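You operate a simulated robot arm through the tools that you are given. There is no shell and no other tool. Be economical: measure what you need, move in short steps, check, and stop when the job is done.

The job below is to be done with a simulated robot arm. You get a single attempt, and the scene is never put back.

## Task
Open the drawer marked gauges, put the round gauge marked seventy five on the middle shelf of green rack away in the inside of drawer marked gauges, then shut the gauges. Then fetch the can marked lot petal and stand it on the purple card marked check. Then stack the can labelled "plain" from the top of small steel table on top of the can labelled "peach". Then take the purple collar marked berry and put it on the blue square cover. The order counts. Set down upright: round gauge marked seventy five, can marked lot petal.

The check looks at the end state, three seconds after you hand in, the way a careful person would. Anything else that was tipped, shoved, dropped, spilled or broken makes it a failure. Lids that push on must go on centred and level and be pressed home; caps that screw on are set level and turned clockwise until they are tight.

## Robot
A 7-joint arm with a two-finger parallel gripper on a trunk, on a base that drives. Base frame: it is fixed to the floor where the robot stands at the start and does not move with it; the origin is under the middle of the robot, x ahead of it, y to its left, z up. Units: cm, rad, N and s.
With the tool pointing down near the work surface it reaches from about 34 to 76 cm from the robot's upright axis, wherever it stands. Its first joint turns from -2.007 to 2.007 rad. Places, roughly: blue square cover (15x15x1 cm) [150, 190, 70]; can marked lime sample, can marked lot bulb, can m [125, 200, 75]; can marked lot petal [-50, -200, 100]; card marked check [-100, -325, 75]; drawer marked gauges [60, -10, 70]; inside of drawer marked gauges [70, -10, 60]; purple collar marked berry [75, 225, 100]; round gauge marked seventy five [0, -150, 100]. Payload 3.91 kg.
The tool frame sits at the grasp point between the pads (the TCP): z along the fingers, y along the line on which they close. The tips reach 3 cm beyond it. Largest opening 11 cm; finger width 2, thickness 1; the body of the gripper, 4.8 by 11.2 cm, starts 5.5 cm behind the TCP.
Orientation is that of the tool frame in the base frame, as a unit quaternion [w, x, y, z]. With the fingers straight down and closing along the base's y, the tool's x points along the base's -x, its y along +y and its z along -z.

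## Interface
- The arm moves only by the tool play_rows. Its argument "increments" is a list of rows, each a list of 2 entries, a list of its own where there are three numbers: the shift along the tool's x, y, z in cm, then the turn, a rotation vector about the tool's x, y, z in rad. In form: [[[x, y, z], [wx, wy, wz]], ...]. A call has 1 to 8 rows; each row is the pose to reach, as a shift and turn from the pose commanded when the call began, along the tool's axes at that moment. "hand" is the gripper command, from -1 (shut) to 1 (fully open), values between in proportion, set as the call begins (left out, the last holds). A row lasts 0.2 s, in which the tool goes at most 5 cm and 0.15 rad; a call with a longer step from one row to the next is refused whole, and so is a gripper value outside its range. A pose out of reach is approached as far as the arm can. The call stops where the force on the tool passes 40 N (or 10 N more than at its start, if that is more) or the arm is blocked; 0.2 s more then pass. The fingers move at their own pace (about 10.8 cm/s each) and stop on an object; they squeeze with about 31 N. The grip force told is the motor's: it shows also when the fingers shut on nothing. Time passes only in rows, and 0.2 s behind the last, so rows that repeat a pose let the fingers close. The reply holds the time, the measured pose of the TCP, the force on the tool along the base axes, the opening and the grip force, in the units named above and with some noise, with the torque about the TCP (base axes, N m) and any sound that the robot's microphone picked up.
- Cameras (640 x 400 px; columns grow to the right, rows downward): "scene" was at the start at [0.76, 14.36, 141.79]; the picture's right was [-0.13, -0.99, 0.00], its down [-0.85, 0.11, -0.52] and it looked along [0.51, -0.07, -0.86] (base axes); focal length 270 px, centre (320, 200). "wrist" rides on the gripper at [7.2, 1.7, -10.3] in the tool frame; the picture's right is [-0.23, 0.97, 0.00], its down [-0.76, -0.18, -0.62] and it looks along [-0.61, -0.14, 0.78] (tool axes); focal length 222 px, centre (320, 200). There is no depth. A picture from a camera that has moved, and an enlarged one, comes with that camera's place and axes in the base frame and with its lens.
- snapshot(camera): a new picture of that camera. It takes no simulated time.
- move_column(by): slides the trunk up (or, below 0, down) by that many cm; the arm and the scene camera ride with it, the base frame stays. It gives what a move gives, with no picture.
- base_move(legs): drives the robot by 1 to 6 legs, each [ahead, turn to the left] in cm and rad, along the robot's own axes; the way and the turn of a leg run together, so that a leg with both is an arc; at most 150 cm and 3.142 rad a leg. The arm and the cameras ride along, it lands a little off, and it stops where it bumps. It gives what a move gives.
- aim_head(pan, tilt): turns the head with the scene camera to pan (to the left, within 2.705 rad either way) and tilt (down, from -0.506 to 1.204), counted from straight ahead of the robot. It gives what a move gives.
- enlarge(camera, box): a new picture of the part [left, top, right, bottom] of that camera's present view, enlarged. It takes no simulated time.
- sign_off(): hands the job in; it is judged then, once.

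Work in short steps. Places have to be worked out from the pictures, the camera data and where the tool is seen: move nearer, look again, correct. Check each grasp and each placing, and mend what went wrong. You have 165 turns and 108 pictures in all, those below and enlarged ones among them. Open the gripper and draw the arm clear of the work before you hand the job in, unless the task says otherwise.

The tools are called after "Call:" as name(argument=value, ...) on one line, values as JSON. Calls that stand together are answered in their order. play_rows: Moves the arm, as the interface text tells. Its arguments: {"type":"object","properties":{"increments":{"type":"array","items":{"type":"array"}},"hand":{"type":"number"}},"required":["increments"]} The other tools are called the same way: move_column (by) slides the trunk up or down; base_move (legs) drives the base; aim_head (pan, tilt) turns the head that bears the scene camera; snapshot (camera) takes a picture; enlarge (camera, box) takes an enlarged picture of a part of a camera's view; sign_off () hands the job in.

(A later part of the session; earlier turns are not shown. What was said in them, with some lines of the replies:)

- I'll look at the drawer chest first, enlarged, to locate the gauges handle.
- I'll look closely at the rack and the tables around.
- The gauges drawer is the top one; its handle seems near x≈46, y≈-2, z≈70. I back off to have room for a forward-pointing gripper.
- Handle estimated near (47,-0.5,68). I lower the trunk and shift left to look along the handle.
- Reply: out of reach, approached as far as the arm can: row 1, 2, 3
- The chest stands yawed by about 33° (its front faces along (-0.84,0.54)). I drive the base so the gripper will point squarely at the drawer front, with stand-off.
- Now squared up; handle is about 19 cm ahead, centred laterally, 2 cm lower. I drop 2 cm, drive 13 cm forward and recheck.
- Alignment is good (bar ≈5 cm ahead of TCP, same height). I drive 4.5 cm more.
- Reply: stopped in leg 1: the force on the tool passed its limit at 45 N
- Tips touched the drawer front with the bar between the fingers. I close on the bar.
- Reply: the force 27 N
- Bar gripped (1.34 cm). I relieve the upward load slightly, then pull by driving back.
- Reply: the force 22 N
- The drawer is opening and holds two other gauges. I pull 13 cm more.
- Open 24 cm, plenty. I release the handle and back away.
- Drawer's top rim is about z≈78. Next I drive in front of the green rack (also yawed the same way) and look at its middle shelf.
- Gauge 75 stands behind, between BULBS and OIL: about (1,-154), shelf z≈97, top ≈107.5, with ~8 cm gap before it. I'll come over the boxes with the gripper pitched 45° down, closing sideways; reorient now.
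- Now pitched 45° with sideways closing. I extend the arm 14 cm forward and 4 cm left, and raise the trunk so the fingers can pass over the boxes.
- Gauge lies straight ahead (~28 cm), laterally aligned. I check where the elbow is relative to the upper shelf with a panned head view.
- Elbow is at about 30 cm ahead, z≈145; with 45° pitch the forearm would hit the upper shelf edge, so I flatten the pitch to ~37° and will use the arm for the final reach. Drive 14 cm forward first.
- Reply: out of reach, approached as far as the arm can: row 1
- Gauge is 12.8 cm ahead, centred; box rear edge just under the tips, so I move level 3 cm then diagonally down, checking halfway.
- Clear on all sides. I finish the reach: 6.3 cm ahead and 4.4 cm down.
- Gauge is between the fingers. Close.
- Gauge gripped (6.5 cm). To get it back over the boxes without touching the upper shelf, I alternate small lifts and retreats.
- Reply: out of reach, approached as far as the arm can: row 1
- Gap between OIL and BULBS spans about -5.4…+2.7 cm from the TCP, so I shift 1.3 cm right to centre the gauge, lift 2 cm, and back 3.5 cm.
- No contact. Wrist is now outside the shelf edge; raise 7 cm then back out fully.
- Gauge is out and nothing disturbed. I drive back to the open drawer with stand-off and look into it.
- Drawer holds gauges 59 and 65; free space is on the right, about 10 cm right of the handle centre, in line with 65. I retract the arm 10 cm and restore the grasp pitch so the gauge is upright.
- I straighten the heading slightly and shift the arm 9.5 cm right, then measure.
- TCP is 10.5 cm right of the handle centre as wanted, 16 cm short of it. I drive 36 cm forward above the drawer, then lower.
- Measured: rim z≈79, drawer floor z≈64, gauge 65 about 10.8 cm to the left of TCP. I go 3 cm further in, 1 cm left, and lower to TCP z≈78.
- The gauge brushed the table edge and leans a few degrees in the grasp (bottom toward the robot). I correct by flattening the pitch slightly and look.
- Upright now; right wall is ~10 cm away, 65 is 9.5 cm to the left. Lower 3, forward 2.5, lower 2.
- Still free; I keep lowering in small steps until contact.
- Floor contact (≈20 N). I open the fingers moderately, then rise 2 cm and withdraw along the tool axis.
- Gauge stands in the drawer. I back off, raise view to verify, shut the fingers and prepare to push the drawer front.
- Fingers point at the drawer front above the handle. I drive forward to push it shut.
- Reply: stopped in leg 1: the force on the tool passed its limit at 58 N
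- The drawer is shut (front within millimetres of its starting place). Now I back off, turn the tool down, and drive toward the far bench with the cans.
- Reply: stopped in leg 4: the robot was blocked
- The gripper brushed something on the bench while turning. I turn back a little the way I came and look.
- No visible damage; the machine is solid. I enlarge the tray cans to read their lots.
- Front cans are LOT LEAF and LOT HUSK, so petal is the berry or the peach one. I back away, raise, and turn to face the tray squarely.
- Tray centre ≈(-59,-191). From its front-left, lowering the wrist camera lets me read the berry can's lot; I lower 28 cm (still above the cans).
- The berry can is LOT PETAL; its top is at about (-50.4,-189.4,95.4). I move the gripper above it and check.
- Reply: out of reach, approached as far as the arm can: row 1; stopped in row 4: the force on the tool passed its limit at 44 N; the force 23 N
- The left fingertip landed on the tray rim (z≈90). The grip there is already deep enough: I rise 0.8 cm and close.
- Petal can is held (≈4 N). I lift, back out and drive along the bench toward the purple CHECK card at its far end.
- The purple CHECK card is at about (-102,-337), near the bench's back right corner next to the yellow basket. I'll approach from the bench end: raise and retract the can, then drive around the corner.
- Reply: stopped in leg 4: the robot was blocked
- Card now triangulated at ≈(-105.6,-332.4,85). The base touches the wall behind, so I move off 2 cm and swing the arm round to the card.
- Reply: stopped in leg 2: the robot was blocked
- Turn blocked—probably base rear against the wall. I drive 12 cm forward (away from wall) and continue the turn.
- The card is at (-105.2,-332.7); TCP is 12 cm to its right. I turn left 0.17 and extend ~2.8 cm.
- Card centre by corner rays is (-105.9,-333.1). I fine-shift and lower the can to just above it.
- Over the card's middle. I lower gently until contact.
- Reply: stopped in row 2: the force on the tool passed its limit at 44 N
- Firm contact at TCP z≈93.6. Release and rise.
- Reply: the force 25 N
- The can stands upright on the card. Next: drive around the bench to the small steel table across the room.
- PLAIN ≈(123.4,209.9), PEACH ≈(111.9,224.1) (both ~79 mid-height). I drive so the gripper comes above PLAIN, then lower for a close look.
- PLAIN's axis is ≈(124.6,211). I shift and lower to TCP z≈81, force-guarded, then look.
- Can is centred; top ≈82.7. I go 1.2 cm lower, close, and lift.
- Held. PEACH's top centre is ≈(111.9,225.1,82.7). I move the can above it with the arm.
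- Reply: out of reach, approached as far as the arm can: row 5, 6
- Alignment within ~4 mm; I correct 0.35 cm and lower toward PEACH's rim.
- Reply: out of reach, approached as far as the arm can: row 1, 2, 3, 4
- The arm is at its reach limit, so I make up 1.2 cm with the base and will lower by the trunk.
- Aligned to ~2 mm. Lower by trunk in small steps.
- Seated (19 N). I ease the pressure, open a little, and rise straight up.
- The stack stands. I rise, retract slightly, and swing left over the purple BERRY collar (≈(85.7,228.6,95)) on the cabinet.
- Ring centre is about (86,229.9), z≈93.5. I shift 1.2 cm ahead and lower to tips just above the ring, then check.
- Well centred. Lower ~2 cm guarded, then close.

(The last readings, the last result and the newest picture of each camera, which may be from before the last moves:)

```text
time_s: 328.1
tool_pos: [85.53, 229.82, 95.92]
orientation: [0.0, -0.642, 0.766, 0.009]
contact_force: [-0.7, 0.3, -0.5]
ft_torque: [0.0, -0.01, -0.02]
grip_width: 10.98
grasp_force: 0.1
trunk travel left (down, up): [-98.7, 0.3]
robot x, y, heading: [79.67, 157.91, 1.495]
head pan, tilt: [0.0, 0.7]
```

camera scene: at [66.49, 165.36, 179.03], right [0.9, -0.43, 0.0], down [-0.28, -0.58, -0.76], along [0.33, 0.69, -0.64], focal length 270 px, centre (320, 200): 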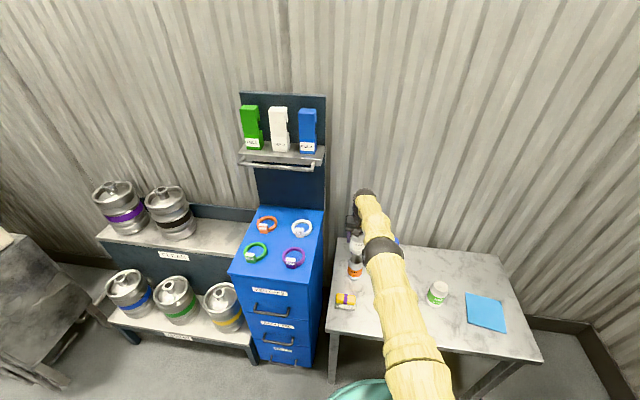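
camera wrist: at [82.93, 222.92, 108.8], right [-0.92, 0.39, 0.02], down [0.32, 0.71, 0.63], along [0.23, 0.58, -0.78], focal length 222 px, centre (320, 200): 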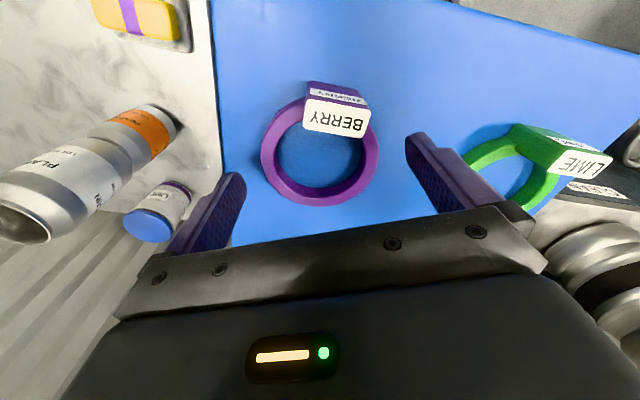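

Call:
play_rows(increments=[[[0, 0, 0.3], [0, 0, 0]], [[0, 0, 0.6], [0, 0, 0]], [[0, 0, 0.6], [0, 0, 0]]])

Call:
play_rows(increments=[[[0, 0, 0], [0, 0, 0]], [[0, 0, 0], [0, 0, 0]], [[0, 0, 0], [0, 0, 0]]], hand=-1)

Call:
snapshot(camera="wrist")

```text
time_s: 328.9
tool_pos: [85.57, 229.83, 95.35]
orientation: [0.0, -0.642, 0.767, 0.011]
contact_force: [0.9, 1.2, -0.2]
ft_torque: [0.0, -0.01, -0.03]
grip_width: 11.02
grasp_force: 0.1
trunk travel left (down, up): [-98.7, 0.3]
robot x, y, heading: [79.75, 157.74, 1.495]
head pan, tilt: [0.0, 0.7]
```

```text
time_s: 329.7
tool_pos: [85.5, 229.82, 95.31]
orientation: [0.0, -0.642, 0.767, 0.01]
contact_force: [0.5, -0.2, 1.4]
ft_torque: [0.04, -0.11, 0.0]
grip_width: 3.57
grasp_force: 31.1
trunk travel left (down, up): [-98.7, 0.3]
robot x, y, heading: [79.6, 158.1, 1.496]
head pan, tilt: [0.0, 0.7]
```

```text
12 pictures are left
camera wrist: at [82.8, 222.69, 105.58], right [-0.92, 0.39, 0.02], down [0.32, 0.71, 0.63], along [0.23, 0.58, -0.78], focal length 222 px, centre (320, 200)
```

wrist: 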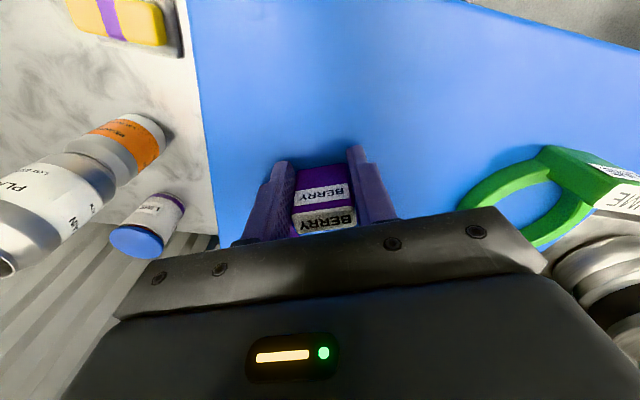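

The collar slid and its tag is now firmly between the fingers (3.6 cm); that's a good handle. I lift and check it hangs level.

Call:
play_rows(increments=[[[0, 0, -3], [0, 0, 0]], [[0, 0, -7], [0, 0, 0]], [[0, 0, -10], [0, 0, 0]], [[0, 0, -10], [0, 0, 0]]])

Call:
snapshot(camera="wrist")

Call:
aim_head(pan=0, tilt=0.75)

Call:
enlarge(camera="scene", box=[240, 160, 480, 340])

```text
time_s: 330.7
tool_pos: [85.41, 229.69, 105.24]
orientation: [-0.001, -0.642, 0.767, 0.009]
contact_force: [0.0, -0.1, -1.0]
ft_torque: [-0.04, 0.02, 0.0]
grip_width: 3.53
grasp_force: 31.0
trunk travel left (down, up): [-98.7, 0.3]
robot x, y, heading: [79.49, 157.99, 1.495]
head pan, tilt: [0.0, 0.7]
```

```text
11 pictures are left
camera wrist: at [82.76, 222.65, 115.67], right [-0.92, 0.39, 0.02], down [0.32, 0.71, 0.63], along [0.23, 0.58, -0.78], focal length 222 px, centre (320, 200)
```

wrist: 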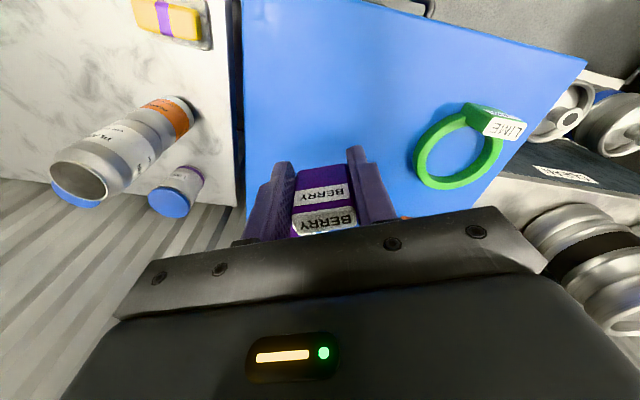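

```text
time_s: 331.3
tool_pos: [85.36, 229.8, 105.35]
orientation: [0.0, -0.643, 0.766, 0.01]
contact_force: [-0.1, -0.1, -1.0]
ft_torque: [-0.05, -0.01, 0.0]
grip_width: 3.55
grasp_force: 30.6
trunk travel left (down, up): [-98.7, 0.3]
robot x, y, heading: [79.7, 157.49, 1.493]
head pan, tilt: [0.0, 0.75]
```

```text
2.22 times, centred on (360, 250) of scene
camera zoom: at [64.61, 161.16, 187.6], right [1.0, -0.08, 0.0], down [-0.05, -0.68, -0.73], along [0.06, 0.73, -0.68], focal length 601 px, centre (231, 89)
```

zoom: 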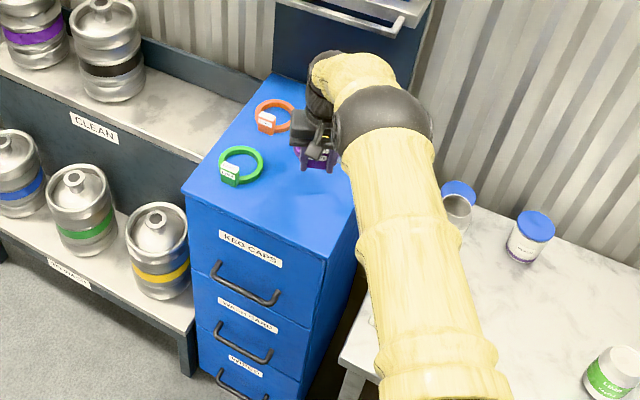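

Collar is lifted clear (bottom ≈102, stack top ≈94). I turn right to bring it over the blue cover at ≈(151.8,186).

Call:
base_move(legs=[[0, -1.12]])

Call:
move_column(by=-12)

Call:
snapshot(camera="wrist")

Call:
snapshot(camera="scene")

```text
time_s: 335.7
tool_pos: [146.47, 185.33, 105.29]
orientation: [0.005, -0.148, 0.989, 0.008]
contact_force: [0.1, 0.3, -0.4]
ft_torque: [0.02, 0.0, 0.02]
grip_width: 3.55
grasp_force: 30.6
trunk travel left (down, up): [-98.7, 0.3]
robot x, y, heading: [79.6, 157.74, 0.395]
head pan, tilt: [0.0, 0.75]
```

```text
time_s: 337.2
tool_pos: [146.37, 185.29, 93.34]
orientation: [0.005, -0.149, 0.989, 0.009]
contact_force: [0.0, 0.1, -0.5]
ft_torque: [-0.01, 0.0, 0.0]
grip_width: 3.54
grasp_force: 31.4
trunk travel left (down, up): [-86.7, 12.3]
robot x, y, heading: [79.76, 157.61, 0.393]
head pan, tilt: [0.0, 0.75]
```

```text
9 pictures are left
camera wrist: at [139.02, 184.56, 103.67], right [-0.07, 1.0, 0.02], down [0.78, 0.04, 0.63], along [0.63, 0.06, -0.78], focal length 222 px, centre (320, 200)
```

wrist: 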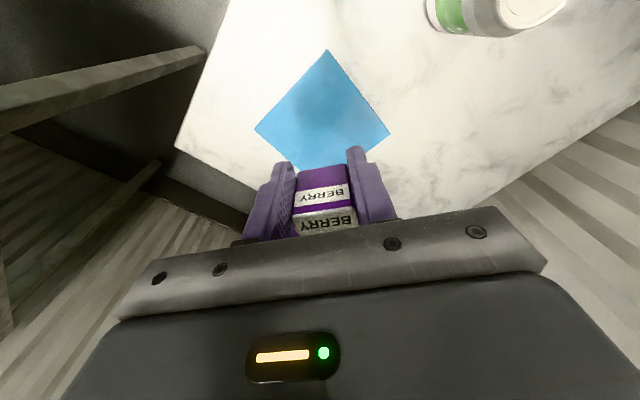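

```text
8 pictures are left
camera scene: at [75.92, 172.66, 175.6], right [0.39, -0.92, 0.0], down [-0.63, -0.26, -0.73], along [0.67, 0.28, -0.68], focal length 270 px, centre (320, 200)
```

scene: 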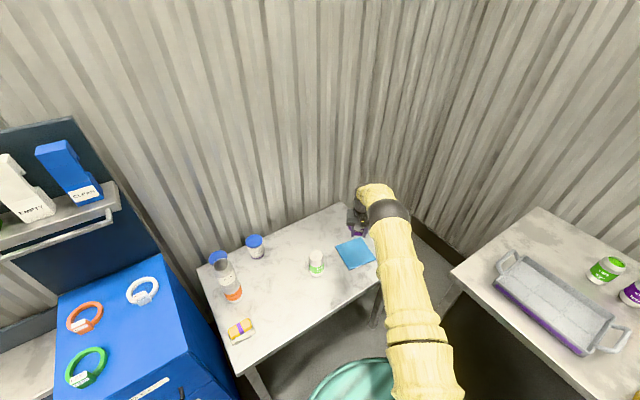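

Cover centre is (151.6,186.2). I shift the collar's ring over it, lower 15 cm, then look.

Call:
play_rows(increments=[[[-1.15, -0.65, 0], [0, 0, 0]], [[-1.15, -0.65, 0], [0, 0, 0]]])

Call:
move_column(by=-15)

Call:
snapshot(camera="wrist")

```text
time_s: 337.8
tool_pos: [147.76, 185.09, 93.3]
orientation: [0.005, -0.149, 0.989, 0.008]
contact_force: [0.2, 0.4, -1.0]
ft_torque: [-0.03, 0.03, 0.03]
grip_width: 3.54
grasp_force: 30.9
trunk travel left (down, up): [-86.7, 12.3]
robot x, y, heading: [79.73, 158.03, 0.393]
head pan, tilt: [0.0, 0.75]
```

```text
time_s: 339.5
tool_pos: [147.75, 185.06, 78.29]
orientation: [0.005, -0.148, 0.989, 0.009]
contact_force: [-0.1, 0.7, -0.7]
ft_torque: [0.0, 0.03, -0.02]
grip_width: 3.53
grasp_force: 30.7
trunk travel left (down, up): [-71.7, 27.3]
robot x, y, heading: [79.53, 157.61, 0.397]
head pan, tilt: [0.0, 0.75]
```

```text
7 pictures are left
camera wrist: at [140.32, 184.3, 88.64], right [-0.07, 1.0, 0.02], down [0.78, 0.04, 0.63], along [0.63, 0.06, -0.78], focal length 222 px, centre (320, 200)
```

wrist: 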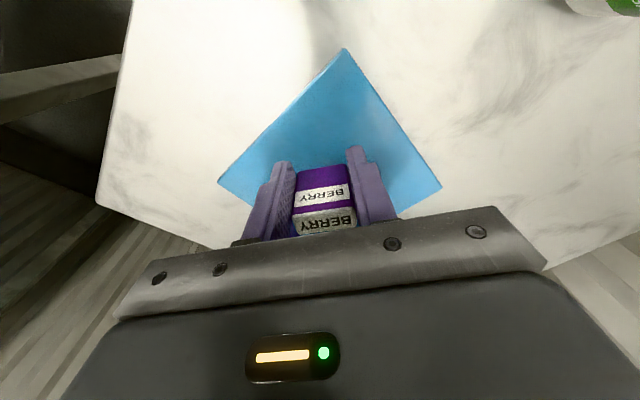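

Aligned within millimetres. Lower guarded to contact.

Call:
play_rows(increments=[[[0, 0, 0.8], [0, 0, 0]], [[0, 0, 1.6], [0, 0, 0]], [[0, 0, 2.4], [0, 0, 0]], [[0, 0, 2.4], [0, 0, 0]]])

Call:
play_rows(increments=[[[0, 0, 0.3], [0, 0, 0]], [[0, 0, 0.6], [0, 0, 0]], [[0, 0, 0.6], [0, 0, 0]]])

```text
time_s: 340.5
tool_pos: [147.83, 185.24, 76.18]
orientation: [0.007, -0.149, 0.989, 0.009]
contact_force: [0.6, -0.1, 17.3]
ft_torque: [-0.45, -0.49, -0.05]
grip_width: 3.54
grasp_force: 31.0
trunk travel left (down, up): [-71.7, 27.3]
robot x, y, heading: [79.38, 157.94, 0.396]
head pan, tilt: [0.0, 0.75]
```

```text
time_s: 341.2
tool_pos: [148.05, 185.29, 76.02]
orientation: [0.012, -0.147, 0.989, 0.011]
contact_force: [-1.0, 0.8, 14.2]
ft_torque: [-0.34, 0.01, -0.08]
grip_width: 3.53
grasp_force: 31.1
trunk travel left (down, up): [-71.7, 27.3]
robot x, y, heading: [79.87, 157.87, 0.394]
head pan, tilt: [0.0, 0.75]
stopped in row 3: the force on the tool passed its limit at 41 N (the readings are from after the stop); the commanded pose is now the measured one
```

Collar rests on the cover. I ease up, open slightly, and rise.

Call:
play_rows(increments=[[[0, 0, -0.3], [0, 0, 0]], [[0, 0, -0.3], [0, 0, 0]], [[0, 0, -0.3], [0, 0, 0]]], hand=0)

Call:
move_column(by=24)

Call:
snapshot(camera="wrist")

```text
time_s: 342.0
tool_pos: [147.93, 185.35, 76.12]
orientation: [0.009, -0.149, 0.989, 0.011]
contact_force: [-0.1, 3.7, 9.5]
ft_torque: [-0.19, -0.05, -0.02]
grip_width: 5.33
grasp_force: 0.0
trunk travel left (down, up): [-71.7, 27.3]
robot x, y, heading: [79.87, 157.8, 0.396]
head pan, tilt: [0.0, 0.75]
```

```text
time_s: 344.5
tool_pos: [148.0, 185.18, 99.94]
orientation: [0.008, -0.148, 0.989, 0.011]
contact_force: [-1.1, -0.4, -0.2]
ft_torque: [-0.02, -0.01, 0.02]
grip_width: 5.52
grasp_force: 0.1
trunk travel left (down, up): [-95.7, 3.3]
robot x, y, heading: [79.4, 157.91, 0.397]
head pan, tilt: [0.0, 0.75]
```

```text
6 pictures are left
camera wrist: at [140.51, 184.39, 110.24], right [-0.07, 1.0, 0.02], down [0.77, 0.04, 0.63], along [0.63, 0.06, -0.77], focal length 222 px, centre (320, 200)
```

wrist: 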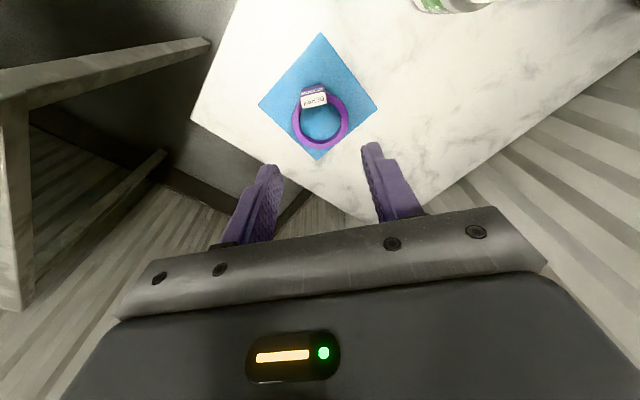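

Call:
enlarge(camera="wrist", box=[240, 20, 400, 170])

```text
2.67 times, centred on (320, 95) of wrist
camera zoom: at [140.51, 184.39, 110.24], right [-0.07, 1.0, 0.02], down [0.77, 0.04, 0.63], along [0.63, 0.06, -0.77], focal length 592 px, centre (320, 480)
```

zoom: 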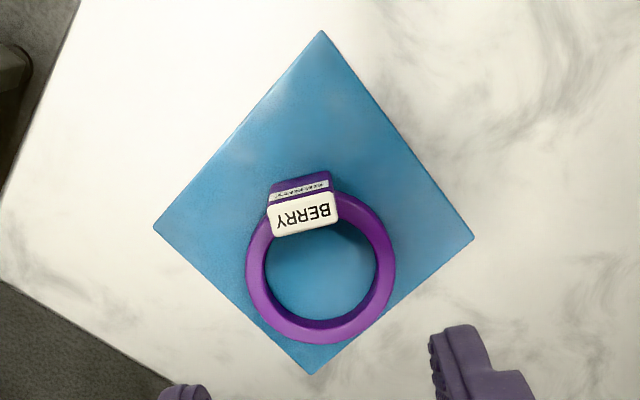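

The collar lies flat but ~2 cm off-centre, near the edge. I re-grip the tag at the same pose and move it 2 cm back toward the centre.

Call:
move_column(by=-23.5)

Call:
play_rows(increments=[[[0, 0, 0], [0, 0, 0]], [[0, 0, 0], [0, 0, 0]], [[0, 0, 0], [0, 0, 0]]], hand=-1)

Call:
play_rows(increments=[[[0, 0, -1.5], [0, 0, 0]], [[1, 0, -2], [0, 0, 0]], [[2.2, 0, -2], [0, 0, 0]], [[2.2, 0, -2], [0, 0, 0]], [[2.2, 0, -1], [0, 0, 0]], [[2.2, 0, -0.2], [0, 0, 0]], [[2.2, 0, -0.2], [0, 0, 0]]])

```text
time_s: 347.0
tool_pos: [148.0, 185.27, 76.52]
orientation: [0.008, -0.149, 0.989, 0.011]
contact_force: [-0.3, -0.3, -0.3]
ft_torque: [0.02, -0.03, -0.04]
grip_width: 5.53
grasp_force: 0.1
trunk travel left (down, up): [-72.2, 26.8]
robot x, y, heading: [79.94, 158.02, 0.397]
head pan, tilt: [0.0, 0.75]
```

```text
time_s: 347.8
tool_pos: [148.01, 185.2, 76.62]
orientation: [0.009, -0.149, 0.989, 0.01]
contact_force: [0.4, -0.7, 2.8]
ft_torque: [-0.18, -0.1, -0.01]
grip_width: 3.58
grasp_force: 30.9
trunk travel left (down, up): [-72.2, 26.8]
robot x, y, heading: [79.83, 157.7, 0.394]
head pan, tilt: [0.0, 0.75]
```

```text
time_s: 349.4
tool_pos: [145.78, 184.59, 76.64]
orientation: [0.008, -0.149, 0.989, 0.011]
contact_force: [-0.3, -0.3, -1.3]
ft_torque: [-0.04, 0.05, -0.01]
grip_width: 3.57
grasp_force: 31.2
trunk travel left (down, up): [-72.2, 26.8]
robot x, y, heading: [79.48, 157.87, 0.393]
head pan, tilt: [0.0, 0.75]
```

Now lower the last few millimetres to contact, release and rise.

Call:
play_rows(increments=[[[0, 0, 0.3], [0, 0, 0]], [[0, 0, 0.5], [0, 0, 0]], [[0, 0, 0.5], [0, 0, 0]]])

Call:
play_rows(increments=[[[0, 0, 0], [0, 0, 0]], [[0, 0, 0], [0, 0, 0]], [[0, 0, 0], [0, 0, 0]]], hand=0)

Call:
move_column(by=24)

Call:
enlarge(camera="wrist", box=[240, 20, 440, 190])

```text
time_s: 350.2
tool_pos: [145.9, 184.63, 76.66]
orientation: [0.011, -0.149, 0.989, 0.009]
contact_force: [-1.2, -1.2, 15.7]
ft_torque: [-0.47, -0.5, -0.11]
grip_width: 3.57
grasp_force: 31.1
trunk travel left (down, up): [-72.2, 26.8]
robot x, y, heading: [79.57, 157.7, 0.396]
head pan, tilt: [0.0, 0.75]
```

```text
time_s: 351.0
tool_pos: [145.91, 184.65, 76.24]
orientation: [0.008, -0.149, 0.989, 0.011]
contact_force: [0.7, 0.7, 0.0]
ft_torque: [0.01, 0.01, 0.0]
grip_width: 5.51
grasp_force: 0.1
trunk travel left (down, up): [-72.2, 26.8]
robot x, y, heading: [79.43, 157.81, 0.398]
head pan, tilt: [0.0, 0.75]
```

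```text
time_s: 353.5
tool_pos: [145.89, 184.83, 100.21]
orientation: [0.009, -0.149, 0.989, 0.01]
contact_force: [-0.3, 0.0, -0.1]
ft_torque: [-0.03, -0.01, -0.01]
grip_width: 5.52
grasp_force: 0.1
trunk travel left (down, up): [-96.2, 2.8]
robot x, y, heading: [79.42, 157.57, 0.395]
head pan, tilt: [0.0, 0.75]
```

```text
2.35 times, centred on (340, 105) of wrist
camera zoom: at [138.38, 183.87, 110.45], right [-0.07, 1.0, 0.02], down [0.77, 0.04, 0.64], along [0.63, 0.06, -0.77], focal length 523 px, centre (273, 424)
```

zoom: 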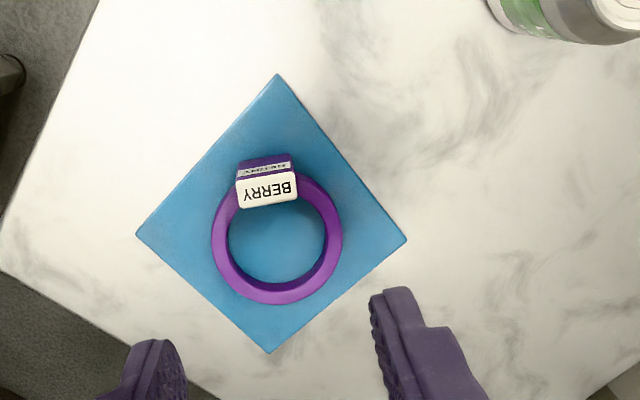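

Centred now. I back the arm clear and take a final look at the stack and the gauges drawer.

Call:
base_move(legs=[[-45, 0]])

Call:
aim_head(pan=0.35, tilt=0.6)

Call:
snapshot(camera="scene")

Call:
aim_head(pan=-1.7, tilt=0.6)

Call:
snapshot(camera="scene")

```text
time_s: 356.5
tool_pos: [105.07, 168.14, 100.26]
orientation: [0.009, -0.153, 0.988, 0.01]
contact_force: [-0.2, -0.8, -0.1]
ft_torque: [-0.03, -0.02, -0.02]
grip_width: 5.5
grasp_force: 0.1
trunk travel left (down, up): [-96.2, 2.8]
robot x, y, heading: [39.25, 140.79, 0.404]
head pan, tilt: [0.0, 0.75]
```

```text
time_s: 357.4
tool_pos: [105.23, 168.16, 100.23]
orientation: [0.008, -0.154, 0.988, 0.01]
contact_force: [-0.3, -0.5, 0.0]
ft_torque: [0.04, -0.04, 0.01]
grip_width: 5.49
grasp_force: 0.0
trunk travel left (down, up): [-96.2, 2.8]
robot x, y, heading: [39.05, 140.42, 0.403]
head pan, tilt: [0.351, 0.6]
```

```text
3 pictures are left
camera scene: at [34.16, 158.29, 186.38], right [0.69, -0.73, 0.0], down [-0.41, -0.39, -0.82], along [0.6, 0.57, -0.57], focal length 270 px, centre (320, 200)
```

scene: 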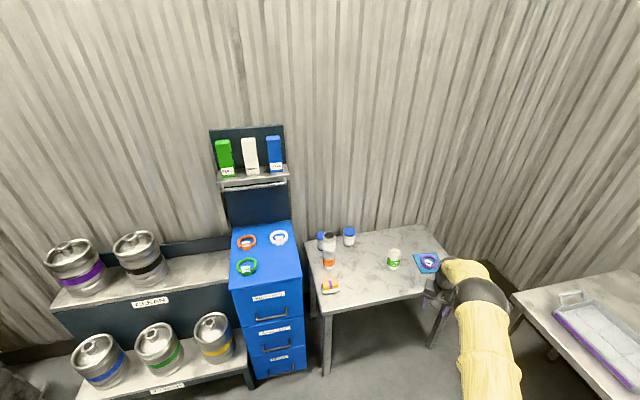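

```text
time_s: 359.3
tool_pos: [105.19, 168.17, 100.21]
orientation: [0.008, -0.153, 0.988, 0.011]
contact_force: [0.1, 0.2, -1.0]
ft_torque: [0.04, 0.03, 0.01]
grip_width: 5.48
grasp_force: 0.0
trunk travel left (down, up): [-96.2, 2.8]
robot x, y, heading: [39.28, 140.44, 0.406]
head pan, tilt: [-1.7, 0.6]
```

```text
2 pictures are left
camera scene: at [30.13, 143.74, 186.38], right [-0.96, -0.27, 0.0], down [-0.15, 0.54, -0.83], along [0.22, -0.79, -0.56], focal length 270 px, centre (320, 200)
```

scene: 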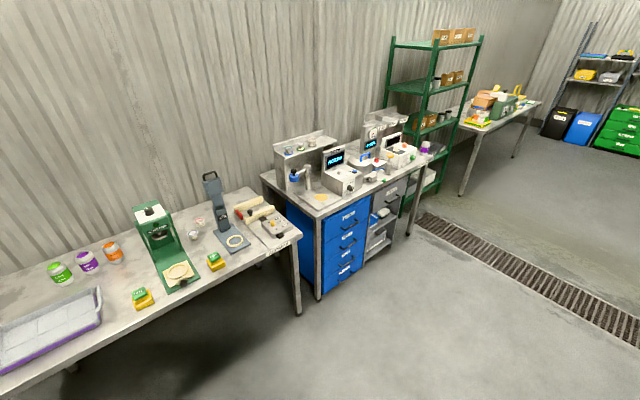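

Stack, collar, and closed drawer all look right, and the arm is clear. I hand in.

Call:
sign_off()

```text
The job is handed in.
```

I did all four steps in the order you gave and handed the job in. I have not been told how it was judged.

- **Gauge 75:** it was upright in the gauges drawer beside 59 and 65 when I let go, and I then pushed the drawer shut. I could not look inside after closing it.
- **Lot petal can:** this turned out to be the berry can. It stands upright on the purple check card.
- **Plain can:** it is stacked on the peach can and still standing in my last picture.
- **Berry collar:** it lies flat in the middle of the blue cover. I moved it once, because I first set it about 2 cm off-centre.

There were four bumps along the way:

- **Gripper at the far bench:** it touched something on the bench, probably the green machine, as I turned. I saw nothing moved or damaged in the pictures after it.
- **Base and wall:** the robot's base was blocked twice near the wall by that bench, probably by the wall itself.
- **Gauge 75 and the worktop:** it touched the worktop edge on the way into the drawer. I straightened it before setting it down.
- **Collar on the cabinet:** it slid a few centimetres when I gripped it. By my estimate it did not touch the white one.
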